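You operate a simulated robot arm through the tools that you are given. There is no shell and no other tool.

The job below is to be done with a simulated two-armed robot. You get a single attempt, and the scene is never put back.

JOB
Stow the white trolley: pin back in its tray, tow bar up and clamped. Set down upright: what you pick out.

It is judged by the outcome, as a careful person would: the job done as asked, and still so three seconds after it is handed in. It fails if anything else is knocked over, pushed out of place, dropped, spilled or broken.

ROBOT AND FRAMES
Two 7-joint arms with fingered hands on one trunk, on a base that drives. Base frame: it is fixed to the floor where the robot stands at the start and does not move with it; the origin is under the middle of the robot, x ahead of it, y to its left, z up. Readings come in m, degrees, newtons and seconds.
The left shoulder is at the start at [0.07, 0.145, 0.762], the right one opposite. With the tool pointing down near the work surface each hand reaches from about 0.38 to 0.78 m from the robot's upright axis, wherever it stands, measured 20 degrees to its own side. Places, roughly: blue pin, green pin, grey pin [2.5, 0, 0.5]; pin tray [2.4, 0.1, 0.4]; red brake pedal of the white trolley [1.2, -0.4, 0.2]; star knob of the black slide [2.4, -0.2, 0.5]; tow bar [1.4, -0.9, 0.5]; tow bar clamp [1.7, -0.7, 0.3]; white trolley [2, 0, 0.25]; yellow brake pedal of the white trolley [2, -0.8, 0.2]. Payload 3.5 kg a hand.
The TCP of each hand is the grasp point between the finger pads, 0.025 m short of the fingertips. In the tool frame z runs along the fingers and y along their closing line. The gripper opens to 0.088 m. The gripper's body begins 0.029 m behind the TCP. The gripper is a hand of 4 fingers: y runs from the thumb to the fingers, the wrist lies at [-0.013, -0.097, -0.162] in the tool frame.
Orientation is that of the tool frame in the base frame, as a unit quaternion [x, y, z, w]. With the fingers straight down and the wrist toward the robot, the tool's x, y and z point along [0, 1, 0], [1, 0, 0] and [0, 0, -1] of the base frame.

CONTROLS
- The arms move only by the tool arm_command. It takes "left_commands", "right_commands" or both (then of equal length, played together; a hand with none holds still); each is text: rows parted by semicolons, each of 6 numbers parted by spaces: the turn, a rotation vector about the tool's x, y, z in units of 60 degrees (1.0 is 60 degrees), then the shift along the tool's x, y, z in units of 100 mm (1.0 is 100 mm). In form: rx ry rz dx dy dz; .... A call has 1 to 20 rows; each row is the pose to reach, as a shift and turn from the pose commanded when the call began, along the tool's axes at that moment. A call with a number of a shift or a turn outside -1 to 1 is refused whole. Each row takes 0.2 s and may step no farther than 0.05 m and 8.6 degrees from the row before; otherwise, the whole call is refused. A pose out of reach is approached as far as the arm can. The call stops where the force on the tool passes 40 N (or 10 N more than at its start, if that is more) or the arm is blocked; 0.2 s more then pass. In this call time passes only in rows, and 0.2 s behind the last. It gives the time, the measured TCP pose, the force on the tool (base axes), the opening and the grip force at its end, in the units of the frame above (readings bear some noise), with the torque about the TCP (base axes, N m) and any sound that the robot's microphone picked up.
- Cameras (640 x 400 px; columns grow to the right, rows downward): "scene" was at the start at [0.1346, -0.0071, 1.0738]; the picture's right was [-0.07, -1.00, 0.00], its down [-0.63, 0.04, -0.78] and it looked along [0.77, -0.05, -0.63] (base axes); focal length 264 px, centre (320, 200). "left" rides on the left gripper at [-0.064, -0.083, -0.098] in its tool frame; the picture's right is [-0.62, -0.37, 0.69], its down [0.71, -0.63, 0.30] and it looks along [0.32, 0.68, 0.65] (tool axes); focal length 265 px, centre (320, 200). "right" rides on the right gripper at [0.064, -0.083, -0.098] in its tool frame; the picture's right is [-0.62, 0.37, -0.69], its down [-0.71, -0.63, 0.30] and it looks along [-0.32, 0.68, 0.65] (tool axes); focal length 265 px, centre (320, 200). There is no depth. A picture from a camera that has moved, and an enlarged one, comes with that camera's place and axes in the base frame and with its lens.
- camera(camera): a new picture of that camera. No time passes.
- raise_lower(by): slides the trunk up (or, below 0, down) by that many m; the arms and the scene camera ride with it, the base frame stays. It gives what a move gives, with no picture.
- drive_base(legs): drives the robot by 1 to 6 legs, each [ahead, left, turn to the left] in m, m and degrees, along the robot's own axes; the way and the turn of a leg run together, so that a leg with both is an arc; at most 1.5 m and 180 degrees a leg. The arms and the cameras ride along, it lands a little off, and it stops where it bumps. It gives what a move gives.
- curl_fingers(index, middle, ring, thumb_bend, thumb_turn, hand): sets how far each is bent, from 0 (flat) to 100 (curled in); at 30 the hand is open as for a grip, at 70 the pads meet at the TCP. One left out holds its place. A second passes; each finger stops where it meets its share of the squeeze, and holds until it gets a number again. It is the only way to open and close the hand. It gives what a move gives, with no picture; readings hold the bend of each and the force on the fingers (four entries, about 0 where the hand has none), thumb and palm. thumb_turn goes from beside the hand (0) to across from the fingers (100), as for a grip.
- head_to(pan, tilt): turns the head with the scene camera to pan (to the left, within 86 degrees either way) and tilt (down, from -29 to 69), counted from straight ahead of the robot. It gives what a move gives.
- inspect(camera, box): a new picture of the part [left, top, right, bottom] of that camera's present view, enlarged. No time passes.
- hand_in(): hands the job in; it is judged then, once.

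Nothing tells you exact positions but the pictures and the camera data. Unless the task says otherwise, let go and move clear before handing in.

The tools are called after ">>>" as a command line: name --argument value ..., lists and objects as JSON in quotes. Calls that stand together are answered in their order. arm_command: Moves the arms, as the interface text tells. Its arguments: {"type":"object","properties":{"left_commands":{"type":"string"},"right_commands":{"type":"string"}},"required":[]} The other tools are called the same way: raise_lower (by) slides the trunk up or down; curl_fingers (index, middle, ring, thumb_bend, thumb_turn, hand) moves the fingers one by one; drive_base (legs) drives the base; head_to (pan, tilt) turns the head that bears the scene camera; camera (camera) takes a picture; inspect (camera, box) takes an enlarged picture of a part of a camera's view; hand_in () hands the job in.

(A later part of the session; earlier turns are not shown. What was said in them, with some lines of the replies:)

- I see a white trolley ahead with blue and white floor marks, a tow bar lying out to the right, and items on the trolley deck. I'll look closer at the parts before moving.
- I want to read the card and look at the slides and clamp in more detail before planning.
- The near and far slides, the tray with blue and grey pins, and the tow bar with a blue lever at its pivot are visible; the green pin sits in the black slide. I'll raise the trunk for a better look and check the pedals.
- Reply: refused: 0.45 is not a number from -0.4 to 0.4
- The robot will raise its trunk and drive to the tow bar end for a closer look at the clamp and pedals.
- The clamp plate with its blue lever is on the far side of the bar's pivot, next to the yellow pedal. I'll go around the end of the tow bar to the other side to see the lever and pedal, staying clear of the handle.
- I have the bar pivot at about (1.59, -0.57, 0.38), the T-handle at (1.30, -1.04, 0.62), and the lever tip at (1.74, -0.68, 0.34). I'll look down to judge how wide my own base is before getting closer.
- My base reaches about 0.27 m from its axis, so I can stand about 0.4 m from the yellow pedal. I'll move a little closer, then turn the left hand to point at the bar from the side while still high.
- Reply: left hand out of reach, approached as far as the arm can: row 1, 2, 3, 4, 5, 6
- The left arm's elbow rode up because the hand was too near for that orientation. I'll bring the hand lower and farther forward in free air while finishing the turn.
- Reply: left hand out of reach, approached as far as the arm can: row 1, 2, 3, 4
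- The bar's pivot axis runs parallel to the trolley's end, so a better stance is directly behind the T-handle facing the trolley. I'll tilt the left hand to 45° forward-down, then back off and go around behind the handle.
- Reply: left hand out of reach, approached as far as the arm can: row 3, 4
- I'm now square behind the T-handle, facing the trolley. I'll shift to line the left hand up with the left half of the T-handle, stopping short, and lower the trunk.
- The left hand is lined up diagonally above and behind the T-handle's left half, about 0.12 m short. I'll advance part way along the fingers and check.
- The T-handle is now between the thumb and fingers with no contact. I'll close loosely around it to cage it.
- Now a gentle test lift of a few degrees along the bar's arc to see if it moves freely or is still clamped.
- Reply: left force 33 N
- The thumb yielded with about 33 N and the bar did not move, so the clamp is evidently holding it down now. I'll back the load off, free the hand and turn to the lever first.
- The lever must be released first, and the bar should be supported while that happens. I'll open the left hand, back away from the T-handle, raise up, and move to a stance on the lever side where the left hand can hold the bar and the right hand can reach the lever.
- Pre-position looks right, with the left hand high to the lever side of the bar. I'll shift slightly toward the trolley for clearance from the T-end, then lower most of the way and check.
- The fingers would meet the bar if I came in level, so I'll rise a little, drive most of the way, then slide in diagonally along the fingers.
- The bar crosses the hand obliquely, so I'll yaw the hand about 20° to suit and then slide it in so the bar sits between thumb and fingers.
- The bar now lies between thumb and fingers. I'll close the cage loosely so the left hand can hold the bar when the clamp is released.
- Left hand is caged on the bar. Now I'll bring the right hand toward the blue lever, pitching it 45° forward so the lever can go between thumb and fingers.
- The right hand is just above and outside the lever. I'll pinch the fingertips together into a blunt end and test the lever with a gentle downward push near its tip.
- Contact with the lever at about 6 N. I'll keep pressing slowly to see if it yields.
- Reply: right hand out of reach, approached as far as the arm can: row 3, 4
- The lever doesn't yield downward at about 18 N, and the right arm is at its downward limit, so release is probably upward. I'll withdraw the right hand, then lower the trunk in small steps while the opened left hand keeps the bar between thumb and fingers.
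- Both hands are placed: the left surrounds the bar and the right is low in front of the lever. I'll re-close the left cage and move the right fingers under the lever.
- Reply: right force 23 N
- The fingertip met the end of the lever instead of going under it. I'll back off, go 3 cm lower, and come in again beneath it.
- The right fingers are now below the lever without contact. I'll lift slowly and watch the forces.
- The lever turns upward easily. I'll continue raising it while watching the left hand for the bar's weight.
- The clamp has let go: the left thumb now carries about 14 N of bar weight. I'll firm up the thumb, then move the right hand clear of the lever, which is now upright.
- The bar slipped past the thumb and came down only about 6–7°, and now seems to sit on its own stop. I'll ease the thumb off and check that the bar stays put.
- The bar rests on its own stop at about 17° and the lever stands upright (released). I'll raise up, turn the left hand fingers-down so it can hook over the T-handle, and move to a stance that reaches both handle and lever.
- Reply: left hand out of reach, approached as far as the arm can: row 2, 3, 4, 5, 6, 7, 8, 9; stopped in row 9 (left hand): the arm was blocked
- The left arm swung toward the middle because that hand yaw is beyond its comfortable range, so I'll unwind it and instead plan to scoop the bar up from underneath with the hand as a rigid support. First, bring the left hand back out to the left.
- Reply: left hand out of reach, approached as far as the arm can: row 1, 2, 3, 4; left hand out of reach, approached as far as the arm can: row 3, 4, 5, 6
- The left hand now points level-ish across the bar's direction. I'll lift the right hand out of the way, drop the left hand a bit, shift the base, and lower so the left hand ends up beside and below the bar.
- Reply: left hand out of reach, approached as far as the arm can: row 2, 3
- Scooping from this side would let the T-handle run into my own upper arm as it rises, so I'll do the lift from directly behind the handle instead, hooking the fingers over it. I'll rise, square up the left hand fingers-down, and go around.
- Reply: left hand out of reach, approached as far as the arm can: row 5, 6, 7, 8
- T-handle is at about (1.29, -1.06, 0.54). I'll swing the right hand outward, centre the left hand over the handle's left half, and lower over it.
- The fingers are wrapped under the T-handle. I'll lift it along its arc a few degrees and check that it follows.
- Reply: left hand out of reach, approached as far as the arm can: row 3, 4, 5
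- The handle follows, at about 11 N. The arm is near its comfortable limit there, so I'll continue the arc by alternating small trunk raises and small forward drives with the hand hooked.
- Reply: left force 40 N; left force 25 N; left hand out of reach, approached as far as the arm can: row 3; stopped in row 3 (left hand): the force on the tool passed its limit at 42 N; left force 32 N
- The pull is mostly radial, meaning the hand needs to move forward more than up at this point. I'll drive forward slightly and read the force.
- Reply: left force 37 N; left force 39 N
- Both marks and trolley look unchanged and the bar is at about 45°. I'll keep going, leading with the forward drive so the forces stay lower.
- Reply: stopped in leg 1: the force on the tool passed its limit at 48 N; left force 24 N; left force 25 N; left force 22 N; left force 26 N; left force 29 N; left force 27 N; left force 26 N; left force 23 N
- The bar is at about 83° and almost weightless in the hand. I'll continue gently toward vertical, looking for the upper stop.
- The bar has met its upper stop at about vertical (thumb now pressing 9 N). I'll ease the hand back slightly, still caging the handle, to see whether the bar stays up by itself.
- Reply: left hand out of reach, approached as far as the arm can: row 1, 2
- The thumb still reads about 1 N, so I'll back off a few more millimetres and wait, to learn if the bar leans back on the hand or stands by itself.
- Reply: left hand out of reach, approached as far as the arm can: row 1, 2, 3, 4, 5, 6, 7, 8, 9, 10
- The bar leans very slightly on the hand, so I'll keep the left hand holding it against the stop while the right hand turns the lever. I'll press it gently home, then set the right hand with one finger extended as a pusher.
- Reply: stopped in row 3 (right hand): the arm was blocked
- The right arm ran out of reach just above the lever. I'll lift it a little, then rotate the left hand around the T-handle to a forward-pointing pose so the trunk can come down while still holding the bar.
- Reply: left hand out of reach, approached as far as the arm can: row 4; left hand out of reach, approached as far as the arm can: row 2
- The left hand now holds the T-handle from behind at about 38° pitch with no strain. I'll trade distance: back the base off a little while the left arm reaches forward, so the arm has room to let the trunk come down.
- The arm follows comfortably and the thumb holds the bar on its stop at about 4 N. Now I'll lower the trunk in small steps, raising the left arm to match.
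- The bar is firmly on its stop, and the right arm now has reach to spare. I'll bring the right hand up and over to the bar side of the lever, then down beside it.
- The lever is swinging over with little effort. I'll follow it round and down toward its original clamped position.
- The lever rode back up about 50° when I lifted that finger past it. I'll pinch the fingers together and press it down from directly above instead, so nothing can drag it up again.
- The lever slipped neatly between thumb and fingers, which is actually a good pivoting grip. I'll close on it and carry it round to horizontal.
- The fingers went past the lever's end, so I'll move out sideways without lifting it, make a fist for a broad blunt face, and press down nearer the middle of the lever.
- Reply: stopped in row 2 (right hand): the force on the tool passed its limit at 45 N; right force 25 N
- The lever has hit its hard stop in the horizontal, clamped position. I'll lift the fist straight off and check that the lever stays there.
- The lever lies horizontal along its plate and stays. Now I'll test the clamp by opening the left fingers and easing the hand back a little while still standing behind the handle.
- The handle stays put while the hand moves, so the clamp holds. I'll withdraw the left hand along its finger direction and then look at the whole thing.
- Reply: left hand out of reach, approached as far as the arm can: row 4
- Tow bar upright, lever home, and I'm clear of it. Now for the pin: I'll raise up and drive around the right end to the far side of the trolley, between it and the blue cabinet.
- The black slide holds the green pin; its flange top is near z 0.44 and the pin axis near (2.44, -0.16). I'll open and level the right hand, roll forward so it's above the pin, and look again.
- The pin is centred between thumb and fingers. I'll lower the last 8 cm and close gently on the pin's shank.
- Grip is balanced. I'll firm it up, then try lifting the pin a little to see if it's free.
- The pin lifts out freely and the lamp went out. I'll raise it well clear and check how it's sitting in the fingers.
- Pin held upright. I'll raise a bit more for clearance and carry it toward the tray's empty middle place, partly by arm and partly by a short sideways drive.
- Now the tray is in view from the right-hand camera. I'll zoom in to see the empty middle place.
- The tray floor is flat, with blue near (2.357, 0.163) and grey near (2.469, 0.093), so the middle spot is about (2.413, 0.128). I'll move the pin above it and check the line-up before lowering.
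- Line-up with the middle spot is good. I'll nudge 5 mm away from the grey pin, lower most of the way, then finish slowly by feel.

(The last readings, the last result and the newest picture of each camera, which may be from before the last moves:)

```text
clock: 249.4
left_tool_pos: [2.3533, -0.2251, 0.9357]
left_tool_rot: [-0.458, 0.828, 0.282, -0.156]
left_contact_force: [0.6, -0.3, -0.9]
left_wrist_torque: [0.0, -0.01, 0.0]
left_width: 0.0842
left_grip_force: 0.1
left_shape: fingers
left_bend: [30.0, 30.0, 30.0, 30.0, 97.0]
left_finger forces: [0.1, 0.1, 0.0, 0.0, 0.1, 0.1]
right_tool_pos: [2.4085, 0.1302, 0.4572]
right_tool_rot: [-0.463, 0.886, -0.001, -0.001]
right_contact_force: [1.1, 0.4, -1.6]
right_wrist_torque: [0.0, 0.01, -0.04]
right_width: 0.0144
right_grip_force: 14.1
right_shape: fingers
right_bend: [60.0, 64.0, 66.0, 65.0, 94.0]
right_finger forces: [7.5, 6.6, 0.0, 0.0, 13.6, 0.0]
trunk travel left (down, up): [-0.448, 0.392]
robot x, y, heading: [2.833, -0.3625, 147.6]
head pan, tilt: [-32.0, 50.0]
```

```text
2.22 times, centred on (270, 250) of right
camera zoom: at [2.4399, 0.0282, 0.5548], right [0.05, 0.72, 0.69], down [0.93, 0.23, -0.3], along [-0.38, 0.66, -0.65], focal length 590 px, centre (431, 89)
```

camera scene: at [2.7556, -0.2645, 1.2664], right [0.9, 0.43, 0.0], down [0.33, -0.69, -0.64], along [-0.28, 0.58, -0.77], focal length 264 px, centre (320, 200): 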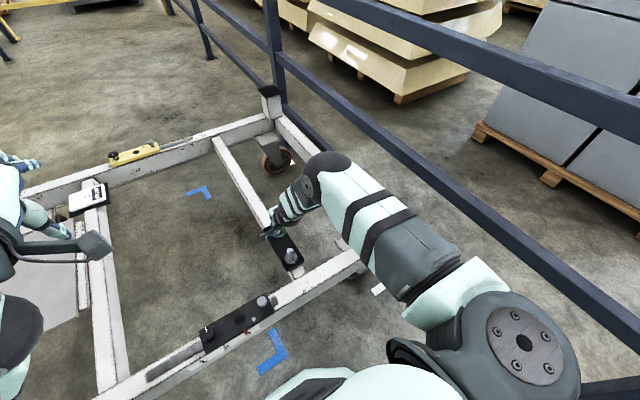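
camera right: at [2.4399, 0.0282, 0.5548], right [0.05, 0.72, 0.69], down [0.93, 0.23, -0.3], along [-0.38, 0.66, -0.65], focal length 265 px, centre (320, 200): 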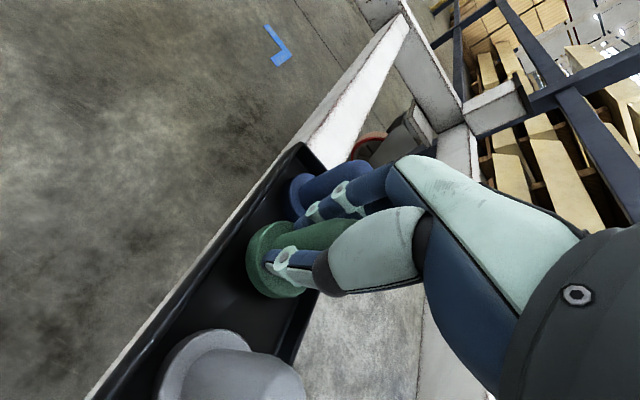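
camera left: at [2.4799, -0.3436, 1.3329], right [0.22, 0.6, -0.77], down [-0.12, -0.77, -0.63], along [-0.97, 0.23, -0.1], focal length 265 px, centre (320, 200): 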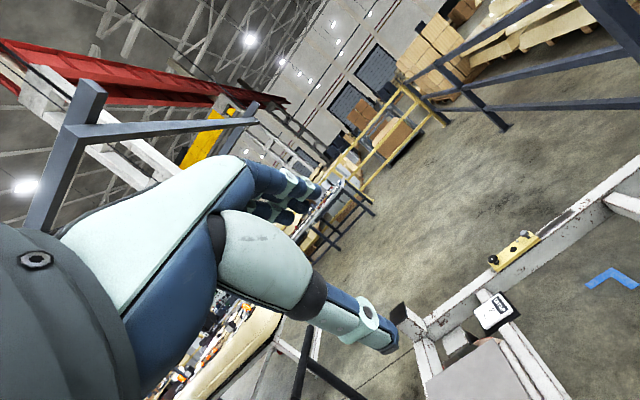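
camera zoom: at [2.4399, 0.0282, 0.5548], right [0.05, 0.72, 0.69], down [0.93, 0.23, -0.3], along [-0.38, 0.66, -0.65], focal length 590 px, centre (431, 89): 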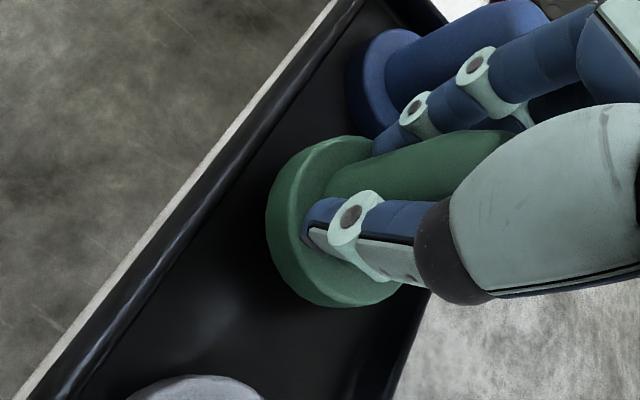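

>>> arm_command --right_commands "0 0 0 0 0 0.05; 0 0 0 0 0 0.1; 0 0 0 0 0 0.14"

>>> arm_command --right_commands "0 0 0 0 0 0.03"

>>> arm_command --right_commands "0 0 0 0 0 0.03"

```text
clock: 250.2
left_tool_pos: [2.3521, -0.2236, 0.9356]
left_tool_rot: [-0.459, 0.828, 0.282, -0.156]
left_contact_force: [-1.0, -1.1, -0.1]
left_wrist_torque: [-0.03, 0.06, -0.02]
left_width: 0.0848
left_grip_force: 0.1
left_shape: fingers
left_bend: [30.0, 30.0, 30.0, 30.0, 97.0]
left_finger forces: [0.0, 0.0, 0.0, 0.0, 0.0, 0.0]
right_tool_pos: [2.4088, 0.1309, 0.4437]
right_tool_rot: [-0.464, 0.886, 0.0, -0.001]
right_contact_force: [-0.7, 0.3, -0.9]
right_wrist_torque: [0.01, -0.03, 0.0]
right_width: 0.0148
right_grip_force: 13.7
right_shape: fingers
right_bend: [60.0, 64.0, 66.0, 65.0, 94.0]
right_finger forces: [7.5, 7.1, 0.1, 0.0, 13.9, 0.0]
trunk travel left (down, up): [-0.448, 0.392]
robot x, y, heading: [2.8317, -0.3578, 147.5]
head pan, tilt: [-32.0, 50.0]
```

```text
clock: 250.6
left_tool_pos: [2.3544, -0.2245, 0.936]
left_tool_rot: [-0.458, 0.828, 0.284, -0.155]
left_contact_force: [-0.2, -0.3, 0.6]
left_wrist_torque: [-0.04, 0.0, 0.01]
left_width: 0.0845
left_grip_force: 0.2
left_shape: fingers
left_bend: [30.0, 30.0, 30.0, 30.0, 97.0]
left_finger forces: [0.0, 0.0, 0.1, 0.0, 0.1, 0.0]
right_tool_pos: [2.408, 0.1306, 0.4438]
right_tool_rot: [-0.464, 0.886, 0.001, -0.002]
right_contact_force: [1.3, 0.3, 7.7]
right_wrist_torque: [-0.06, -0.03, 0.0]
right_width: 0.0147
right_grip_force: 15.6
right_shape: fingers
right_bend: [60.0, 64.0, 66.0, 65.0, 94.0]
right_finger forces: [7.9, 7.6, 0.0, 0.0, 15.8, 0.0]
trunk travel left (down, up): [-0.448, 0.392]
robot x, y, heading: [2.8349, -0.3587, 147.8]
head pan, tilt: [-32.0, 50.0]
```

```text
clock: 251.0
left_tool_pos: [2.3551, -0.2259, 0.9371]
left_tool_rot: [-0.459, 0.828, 0.283, -0.156]
left_contact_force: [0.9, 0.2, -0.6]
left_wrist_torque: [0.02, 0.03, 0.0]
left_width: 0.0848
left_grip_force: 0.0
left_shape: fingers
left_bend: [30.0, 30.0, 30.0, 30.0, 97.0]
left_finger forces: [0.0, 0.0, 0.0, 0.0, 0.1, 0.1]
right_tool_pos: [2.4077, 0.1312, 0.4417]
right_tool_rot: [-0.463, 0.886, 0.004, -0.001]
right_contact_force: [3.8, -1.4, 20.3]
right_wrist_torque: [-0.26, -0.2, 0.05]
right_width: 0.0145
right_grip_force: 18.7
right_shape: fingers
right_bend: [71.0, 64.0, 66.0, 65.0, 94.0]
right_finger forces: [7.4, 8.0, 0.0, 0.0, 23.2, 0.1]
trunk travel left (down, up): [-0.448, 0.392]
robot x, y, heading: [2.8304, -0.3588, 147.3]
head pan, tilt: [-32.0, 50.0]
```

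The flange is seated on the tray floor. I'll take the pressure off and open only part way so the fingers don't touch the neighbouring pins.

>>> arm_command --right_commands "0 0 0 0 0 -0.045"

>>> curl_fingers --hand "right" --index 50 --middle 50 --ring 50 --thumb_bend 50

>>> camera --camera "right"

>>> inspect --camera "right" --box '[160, 140, 400, 320]'

```text
clock: 251.4
left_tool_pos: [2.3532, -0.2241, 0.936]
left_tool_rot: [-0.459, 0.828, 0.282, -0.155]
left_contact_force: [-0.2, 1.0, 0.0]
left_wrist_torque: [0.03, -0.02, 0.01]
left_width: 0.0846
left_grip_force: 0.1
left_shape: fingers
left_bend: [30.0, 30.0, 30.0, 30.0, 97.0]
left_finger forces: [0.1, 0.0, 0.0, 0.0, 0.0, 0.1]
right_tool_pos: [2.4082, 0.1299, 0.4415]
right_tool_rot: [-0.464, 0.886, 0.001, 0.0]
right_contact_force: [-1.5, 3.7, 8.5]
right_wrist_torque: [0.02, 0.05, 0.03]
right_width: 0.0144
right_grip_force: 15.7
right_shape: fingers
right_bend: [59.0, 64.0, 66.0, 66.0, 94.0]
right_finger forces: [8.8, 9.3, 0.0, 0.1, 13.8, 0.0]
trunk travel left (down, up): [-0.448, 0.392]
robot x, y, heading: [2.8305, -0.3581, 147.6]
head pan, tilt: [-32.0, 50.0]
```

```text
clock: 252.4
left_tool_pos: [2.3541, -0.2247, 0.9344]
left_tool_rot: [-0.459, 0.828, 0.283, -0.155]
left_contact_force: [-0.8, -0.2, 0.3]
left_wrist_torque: [-0.01, 0.02, 0.0]
left_width: 0.0843
left_grip_force: 0.1
left_shape: fingers
left_bend: [30.0, 30.0, 30.0, 30.0, 97.0]
left_finger forces: [0.1, 0.0, 0.0, 0.0, 0.0, 0.2]
right_tool_pos: [2.408, 0.1293, 0.4431]
right_tool_rot: [-0.463, 0.886, -0.001, 0.001]
right_contact_force: [1.4, -0.3, 5.8]
right_wrist_torque: [0.05, 0.02, 0.01]
right_width: 0.0411
right_grip_force: 2.6
right_shape: fingers
right_bend: [50.0, 53.0, 50.0, 50.0, 97.0]
right_finger forces: [0.0, 5.1, 0.1, 0.0, 0.0, 0.1]
trunk travel left (down, up): [-0.448, 0.392]
robot x, y, heading: [2.8325, -0.361, 147.6]
head pan, tilt: [-32.0, 50.0]
```

```text
taken
camera right: at [2.44, 0.0278, 0.5396], right [0.05, 0.72, 0.69], down [0.93, 0.23, -0.3], along [-0.38, 0.66, -0.65], focal length 265 px, centre (320, 200)
```

right: 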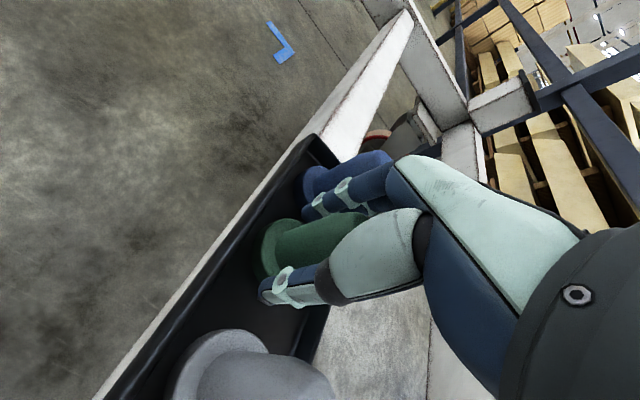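

```text
2.22 times, centred on (280, 230) of right
camera zoom: at [2.44, 0.0278, 0.5396], right [0.05, 0.72, 0.69], down [0.93, 0.23, -0.3], along [-0.38, 0.66, -0.65], focal length 590 px, centre (409, 133)
```

zoom: 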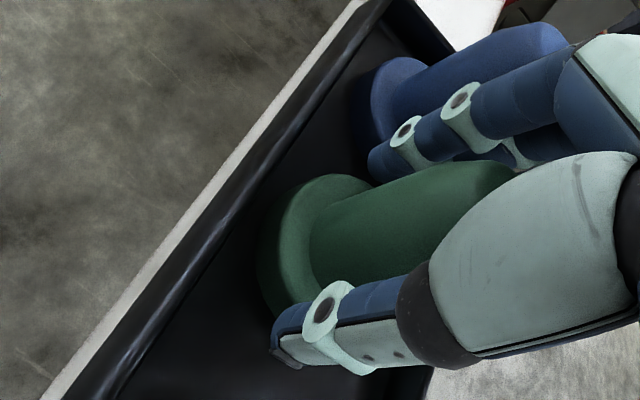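

>>> arm_command --right_commands "0 0 0 0 0 -0.06"

>>> inspect --camera "right" --box '[160, 140, 400, 320]'

```text
clock: 252.8
left_tool_pos: [2.3542, -0.2246, 0.9345]
left_tool_rot: [-0.458, 0.828, 0.283, -0.156]
left_contact_force: [0.0, -0.2, -0.4]
left_wrist_torque: [0.0, -0.04, 0.0]
left_width: 0.0848
left_grip_force: 0.1
left_shape: fingers
left_bend: [30.0, 30.0, 30.0, 30.0, 97.0]
left_finger forces: [0.0, 0.0, 0.0, 0.0, 0.0, 0.0]
right_tool_pos: [2.4097, 0.1296, 0.4465]
right_tool_rot: [-0.464, 0.886, 0.0, 0.0]
right_contact_force: [-0.3, -0.7, 0.4]
right_wrist_torque: [-0.01, 0.0, 0.01]
right_width: 0.0408
right_grip_force: 0.1
right_shape: fingers
right_bend: [50.0, 50.0, 50.0, 50.0, 97.0]
right_finger forces: [0.0, 0.1, 0.0, 0.1, 0.1, 0.1]
trunk travel left (down, up): [-0.448, 0.392]
robot x, y, heading: [2.833, -0.3649, 147.8]
head pan, tilt: [-32.0, 50.0]
```

```text
2.22 times, centred on (280, 230) of right
camera zoom: at [2.44, 0.0281, 0.545], right [0.05, 0.72, 0.69], down [0.93, 0.23, -0.3], along [-0.38, 0.66, -0.65], focal length 590 px, centre (409, 133)
```

zoom: 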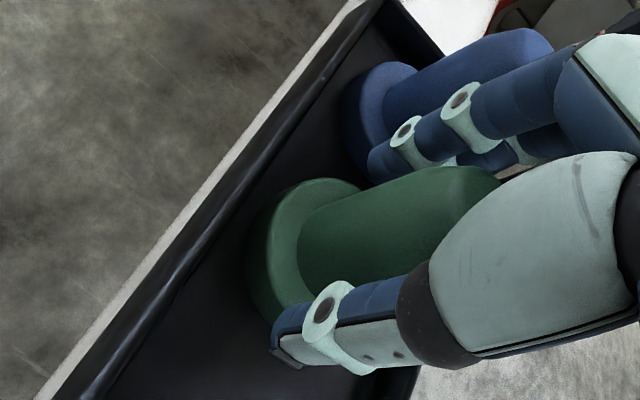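

Contact is gone and the pin stands on its flange. I'll lift the hand straight up.

>>> arm_command --right_commands "0 0 0 0 0 -0.1; 0 0 0 0 0 -0.2; 0 0 0 0 0 -0.3"

>>> arm_command --right_commands "0 0 0 0 0 -0.2; 0 0 0 0 0 -0.4; 0 0 0 0 0 -0.6; 0 0 0 0 0 -0.8"

>>> camera --camera "right"

>>> inspect --camera "right" --box '[160, 160, 400, 340]'

```text
clock: 253.6
left_tool_pos: [2.3539, -0.2236, 0.934]
left_tool_rot: [-0.459, 0.828, 0.282, -0.155]
left_contact_force: [-0.2, 0.3, 0.4]
left_wrist_torque: [-0.04, 0.0, 0.02]
left_width: 0.0848
left_grip_force: 0.0
left_shape: fingers
left_bend: [30.0, 30.0, 30.0, 30.0, 97.0]
left_finger forces: [0.1, 0.0, 0.1, 0.0, 0.1, 0.0]
right_tool_pos: [2.4091, 0.1307, 0.4779]
right_tool_rot: [-0.463, 0.886, 0.0, 0.0]
right_contact_force: [0.2, -0.3, -0.7]
right_wrist_torque: [0.01, 0.01, 0.01]
right_width: 0.0413
right_grip_force: 0.1
right_shape: fingers
right_bend: [50.0, 50.0, 50.0, 50.0, 97.0]
right_finger forces: [0.0, 0.0, 0.1, 0.0, 0.0, 0.1]
trunk travel left (down, up): [-0.448, 0.392]
robot x, y, heading: [2.8291, -0.3583, 147.7]
head pan, tilt: [-32.0, 50.0]
```

```text
clock: 254.6
left_tool_pos: [2.354, -0.2248, 0.9349]
left_tool_rot: [-0.459, 0.828, 0.283, -0.156]
left_contact_force: [0.3, -0.8, 1.3]
left_wrist_torque: [-0.06, -0.01, 0.04]
left_width: 0.0846
left_grip_force: 0.1
left_shape: fingers
left_bend: [30.0, 30.0, 30.0, 30.0, 97.0]
left_finger forces: [0.0, 0.1, 0.0, 0.0, 0.0, 0.0]
right_tool_pos: [2.4093, 0.1311, 0.5581]
right_tool_rot: [-0.463, 0.887, -0.002, -0.001]
right_contact_force: [0.5, 0.2, 0.4]
right_wrist_torque: [0.02, 0.02, 0.01]
right_width: 0.0412
right_grip_force: 0.1
right_shape: fingers
right_bend: [50.0, 50.0, 50.0, 50.0, 97.0]
right_finger forces: [0.1, 0.1, 0.0, 0.0, 0.1, 0.0]
trunk travel left (down, up): [-0.448, 0.392]
robot x, y, heading: [2.8365, -0.3627, 147.6]
head pan, tilt: [-32.0, 50.0]
```

```text
taken
camera right: at [2.4406, 0.0284, 0.655], right [0.05, 0.72, 0.69], down [0.93, 0.23, -0.3], along [-0.38, 0.66, -0.66], focal length 265 px, centre (320, 200)
```

right: 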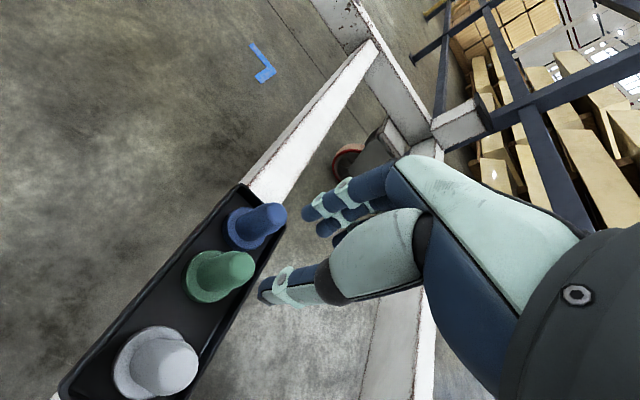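

```text
2.22 times, centred on (280, 250) of right
camera zoom: at [2.4406, 0.0284, 0.655], right [0.05, 0.72, 0.69], down [0.93, 0.23, -0.3], along [-0.38, 0.66, -0.66], focal length 590 px, centre (409, 89)
```

zoom: 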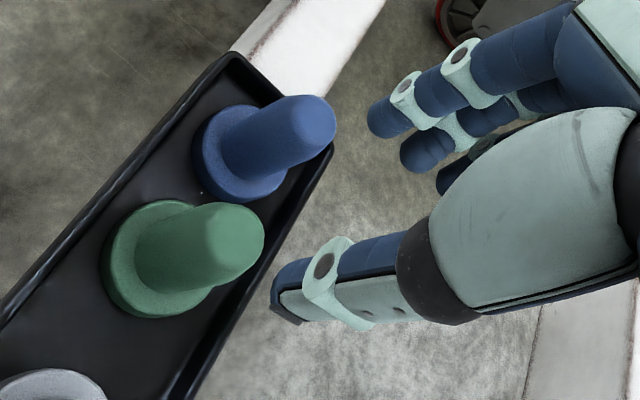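

The green pin stands upright between blue and grey. I'll raise up, back away from the trolley, and check the pins, slide and tow bar once more.

>>> raise_lower --by 0.2

>>> drive_base --legs '[[-0.2, 0, 0], [0, 0.9, 0]]'

>>> head_to --pan -10 --tilt 45

>>> camera --camera "scene"

```text
clock: 256.8
left_tool_pos: [2.3536, -0.2237, 1.135]
left_tool_rot: [-0.459, 0.828, 0.282, -0.155]
left_contact_force: [0.0, 0.2, 0.9]
left_wrist_torque: [0.02, 0.02, -0.02]
left_width: 0.0845
left_grip_force: 0.0
left_shape: fingers
left_bend: [30.0, 30.0, 30.0, 30.0, 97.0]
left_finger forces: [0.1, 0.0, 0.1, 0.0, 0.0, 0.0]
right_tool_pos: [2.409, 0.1301, 0.758]
right_tool_rot: [-0.464, 0.886, 0.0, -0.001]
right_contact_force: [0.5, -0.4, -0.7]
right_wrist_torque: [0.01, 0.02, -0.01]
right_width: 0.0412
right_grip_force: 0.0
right_shape: fingers
right_bend: [50.0, 50.0, 50.0, 50.0, 97.0]
right_finger forces: [0.1, 0.0, 0.0, 0.0, 0.0, 0.0]
trunk travel left (down, up): [-0.648, 0.192]
robot x, y, heading: [2.8345, -0.3595, 147.6]
head pan, tilt: [-32.0, 50.0]
```

```text
clock: 262.7
left_tool_pos: [2.0417, -1.089, 1.1344]
left_tool_rot: [-0.458, 0.828, 0.283, -0.156]
left_contact_force: [-0.1, 0.9, 0.8]
left_wrist_torque: [-0.05, 0.01, -0.03]
left_width: 0.0846
left_grip_force: 0.0
left_shape: fingers
left_bend: [30.0, 30.0, 30.0, 30.0, 97.0]
left_finger forces: [0.1, 0.0, 0.0, 0.0, 0.0, 0.1]
right_tool_pos: [2.0978, -0.7339, 0.7581]
right_tool_rot: [-0.463, 0.886, -0.001, -0.001]
right_contact_force: [-0.4, -0.5, 0.9]
right_wrist_torque: [0.01, 0.0, 0.0]
right_width: 0.0409
right_grip_force: 0.1
right_shape: fingers
right_bend: [50.0, 50.0, 50.0, 50.0, 97.0]
right_finger forces: [0.0, 0.1, 0.1, 0.0, 0.0, 0.0]
trunk travel left (down, up): [-0.648, 0.192]
robot x, y, heading: [2.5183, -1.2244, 147.8]
head pan, tilt: [-32.0, 50.0]
```

```text
clock: 263.6
left_tool_pos: [2.0417, -1.0877, 1.1345]
left_tool_rot: [-0.459, 0.828, 0.282, -0.155]
left_contact_force: [0.1, -0.7, 0.0]
left_wrist_torque: [0.0, 0.02, 0.02]
left_width: 0.0847
left_grip_force: 0.1
left_shape: fingers
left_bend: [30.0, 30.0, 30.0, 30.0, 97.0]
left_finger forces: [0.0, 0.0, 0.0, 0.1, 0.0, 0.1]
right_tool_pos: [2.0985, -0.7334, 0.7573]
right_tool_rot: [-0.463, 0.886, 0.0, -0.001]
right_contact_force: [-0.7, 0.6, 0.8]
right_wrist_torque: [-0.02, 0.0, -0.01]
right_width: 0.0411
right_grip_force: 0.0
right_shape: fingers
right_bend: [50.0, 50.0, 50.0, 50.0, 97.0]
right_finger forces: [0.0, 0.0, 0.1, 0.1, 0.0, 0.0]
trunk travel left (down, up): [-0.648, 0.192]
robot x, y, heading: [2.5192, -1.2231, 147.7]
head pan, tilt: [-10.0, 45.0]
```

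```text
taken
camera scene: at [2.4178, -1.1436, 1.3883], right [0.67, 0.74, 0.0], down [0.52, -0.48, -0.71], along [-0.52, 0.48, -0.71], focal length 264 px, centre (320, 200)
```

scene: 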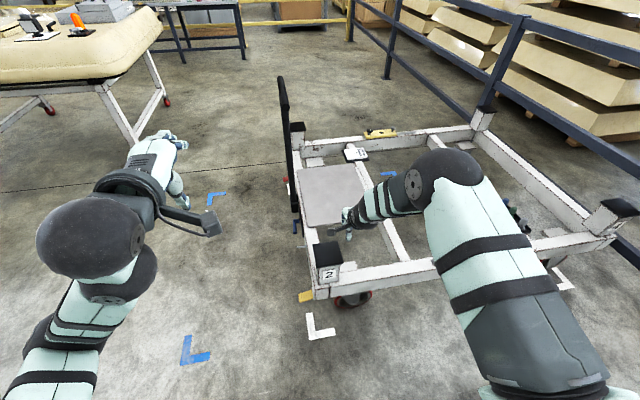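

>>> drive_base --legs '[[-0.1, 0.55, 0], [0, 0, -45]]'

>>> head_to --pan 15 --tilt 38

>>> camera --camera "scene"

```text
clock: 268.8
left_tool_pos: [2.0719, -1.3032, 1.1355]
left_tool_rot: [-0.105, 0.941, 0.32, -0.035]
left_contact_force: [-0.7, 0.8, -0.1]
left_wrist_torque: [-0.02, -0.01, -0.02]
left_width: 0.0846
left_grip_force: 0.1
left_shape: fingers
left_bend: [30.0, 30.0, 30.0, 30.0, 97.0]
left_finger forces: [0.0, 0.0, 0.0, 0.1, 0.0, 0.0]
right_tool_pos: [2.3626, -1.092, 0.7575]
right_tool_rot: [-0.089, 0.996, -0.001, -0.001]
right_contact_force: [0.7, -0.2, -0.9]
right_wrist_torque: [-0.05, 0.0, 0.01]
right_width: 0.0411
right_grip_force: 0.0
right_shape: fingers
right_bend: [50.0, 50.0, 50.0, 50.0, 97.0]
right_finger forces: [0.0, 0.0, 0.0, 0.1, 0.0, 0.0]
trunk travel left (down, up): [-0.648, 0.192]
robot x, y, heading: [2.3152, -1.7377, 102.5]
head pan, tilt: [-10.0, 45.0]
```

```text
clock: 269.7
left_tool_pos: [2.0716, -1.3024, 1.1338]
left_tool_rot: [-0.107, 0.941, 0.32, -0.036]
left_contact_force: [0.0, 0.5, -0.1]
left_wrist_torque: [0.02, 0.01, 0.0]
left_width: 0.0844
left_grip_force: 0.1
left_shape: fingers
left_bend: [30.0, 30.0, 30.0, 30.0, 97.0]
left_finger forces: [0.1, 0.0, 0.0, 0.0, 0.1, 0.0]
right_tool_pos: [2.3617, -1.092, 0.7567]
right_tool_rot: [-0.089, 0.996, 0.0, -0.001]
right_contact_force: [-0.2, -0.5, -0.4]
right_wrist_torque: [0.0, -0.01, -0.01]
right_width: 0.0413
right_grip_force: 0.0
right_shape: fingers
right_bend: [50.0, 50.0, 50.0, 50.0, 97.0]
right_finger forces: [0.0, 0.0, 0.0, 0.0, 0.0, 0.0]
trunk travel left (down, up): [-0.648, 0.192]
robot x, y, heading: [2.3136, -1.7343, 102.6]
head pan, tilt: [15.0, 38.0]
```

```text
taken
camera scene: at [2.2626, -1.6127, 1.3985], right [0.89, 0.46, 0.0], down [0.28, -0.55, -0.79], along [-0.36, 0.7, -0.62], focal length 264 px, centre (320, 200)
```

scene: 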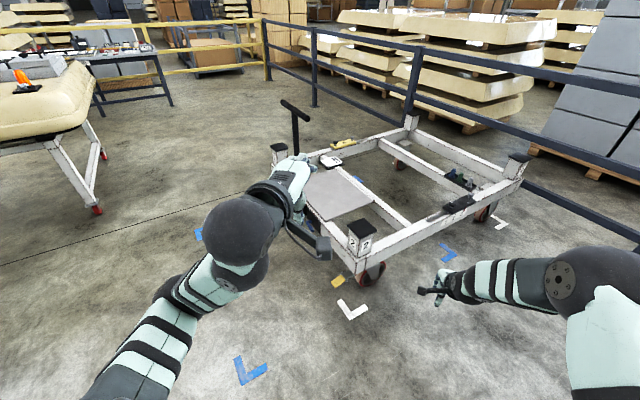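

>>> inspect --camera "scene" --box '[430, 160, 510, 220]'

>>> drive_base --legs '[[-0.1, 0.6, 0]]'

>>> head_to --pan -20 --tilt 38

>>> camera --camera "scene"

```text
6.67 times, centred on (470, 190) of scene
camera zoom: at [2.2626, -1.6127, 1.3985], right [0.89, 0.46, 0.0], down [0.28, -0.55, -0.79], along [-0.36, 0.7, -0.62], focal length 1758 px, centre (-680, 267)
```

zoom: 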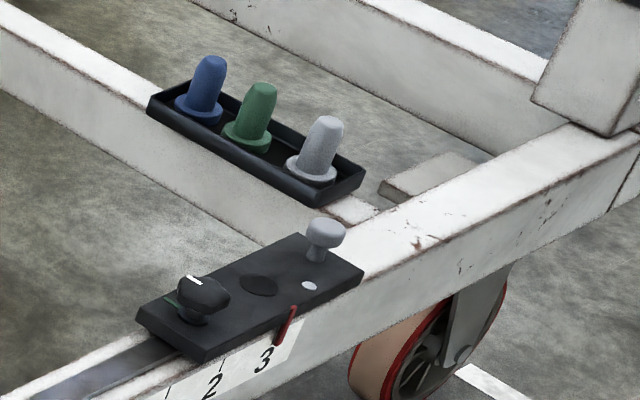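

```text
clock: 273.1
left_tool_pos: [1.5087, -1.5296, 1.1352]
left_tool_rot: [-0.106, 0.941, 0.32, -0.036]
left_contact_force: [0.7, 0.3, 0.5]
left_wrist_torque: [-0.02, -0.01, 0.02]
left_width: 0.0845
left_grip_force: 0.1
left_shape: fingers
left_bend: [30.0, 30.0, 30.0, 30.0, 97.0]
left_finger forces: [0.1, 0.1, 0.1, 0.1, 0.0, 0.0]
right_tool_pos: [1.8003, -1.318, 0.7582]
right_tool_rot: [-0.088, 0.996, 0.0, -0.001]
right_contact_force: [-0.3, -0.4, -0.6]
right_wrist_torque: [-0.04, 0.03, -0.02]
right_width: 0.0413
right_grip_force: 0.0
right_shape: fingers
right_bend: [50.0, 50.0, 50.0, 50.0, 97.0]
right_finger forces: [0.1, 0.0, 0.1, 0.0, 0.1, 0.1]
trunk travel left (down, up): [-0.648, 0.192]
robot x, y, heading: [1.7544, -1.9642, 102.4]
head pan, tilt: [15.0, 38.0]
```

```text
clock: 274.1
left_tool_pos: [1.5089, -1.5296, 1.1344]
left_tool_rot: [-0.106, 0.941, 0.32, -0.035]
left_contact_force: [0.4, -0.5, -0.4]
left_wrist_torque: [0.02, -0.01, -0.02]
left_width: 0.0847
left_grip_force: 0.1
left_shape: fingers
left_bend: [30.0, 30.0, 30.0, 30.0, 97.0]
left_finger forces: [0.0, 0.0, 0.1, 0.0, 0.0, 0.0]
right_tool_pos: [1.8, -1.3187, 0.7579]
right_tool_rot: [-0.089, 0.996, 0.0, -0.001]
right_contact_force: [0.8, -0.3, 0.3]
right_wrist_torque: [-0.01, 0.0, -0.02]
right_width: 0.0411
right_grip_force: 0.0
right_shape: fingers
right_bend: [50.0, 50.0, 50.0, 50.0, 97.0]
right_finger forces: [0.0, 0.0, 0.1, 0.0, 0.0, 0.0]
trunk travel left (down, up): [-0.648, 0.192]
robot x, y, heading: [1.7476, -1.9623, 102.7]
head pan, tilt: [-20.0, 38.0]
```

```text
taken
camera scene: at [1.7508, -1.8311, 1.3985], right [0.99, -0.13, 0.0], down [-0.08, -0.61, -0.79], along [0.1, 0.78, -0.62], focal length 264 px, centre (320, 200)
```

scene: 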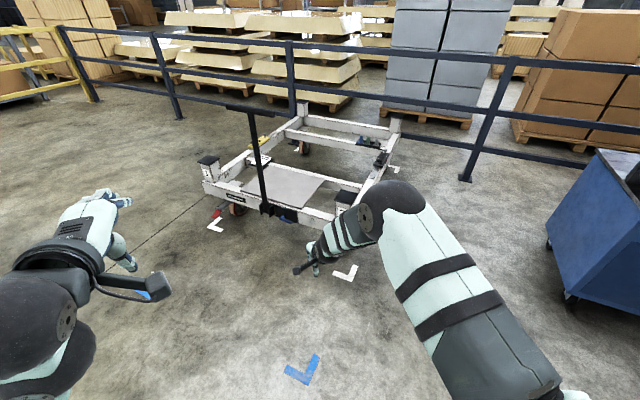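

>>> inspect --camera "scene" --box '[200, 90, 360, 240]'

>>> inspect --camera "scene" --box '[250, 190, 314, 230]'

```text
2.67 times, centred on (280, 165) of scene
camera zoom: at [1.7508, -1.8311, 1.3985], right [0.99, -0.13, 0.0], down [-0.08, -0.61, -0.79], along [0.1, 0.78, -0.62], focal length 703 px, centre (427, 293)
```

zoom: 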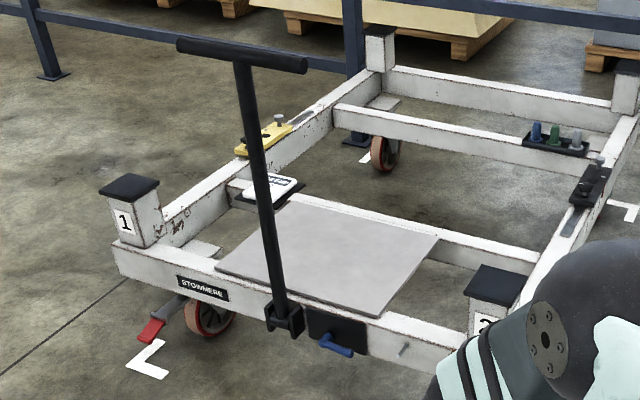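

```text
10.00 times, centred on (282, 210) of scene
camera zoom: at [1.7508, -1.8311, 1.3985], right [0.99, -0.13, 0.0], down [-0.08, -0.61, -0.79], along [0.1, 0.78, -0.62], focal length 2638 px, centre (700, 100)
```

zoom: 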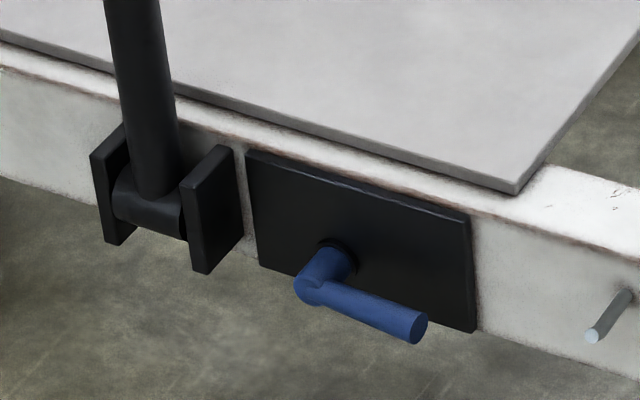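

Everything checks out. The tow bar stands upright with its lever home, all three pins stand upright in the tray, and the trolley is still on its marks. Nothing else was disturbed and both hands are clear, so I'm handing in.

>>> hand_in

```text
The job is handed in.
```

The white trolley is stowed and the job is handed in. My last camera check, just before that, showed:

- **Pin:** the green pin is out of the black slide. It stands upright in the tray between the blue and grey pins, and both hands are clear of it.
- **Tow bar:** it stands vertical against its upper stop. The blue lever is pushed to its hard stop and lies flat along its plate, as it did at the start. The handle stayed put when I let go.
- **Rest of the trolley:** it is still on its white marks, to within about 6 mm by camera. I did not turn either star knob or touch a brake pedal. The black slide still points at mark 3.

While I was freeing the clamp, the tow bar slipped off my left thumb. It dropped about 6–7° onto its own lower stop before I lifted it properly. I saw no damage or movement from that.
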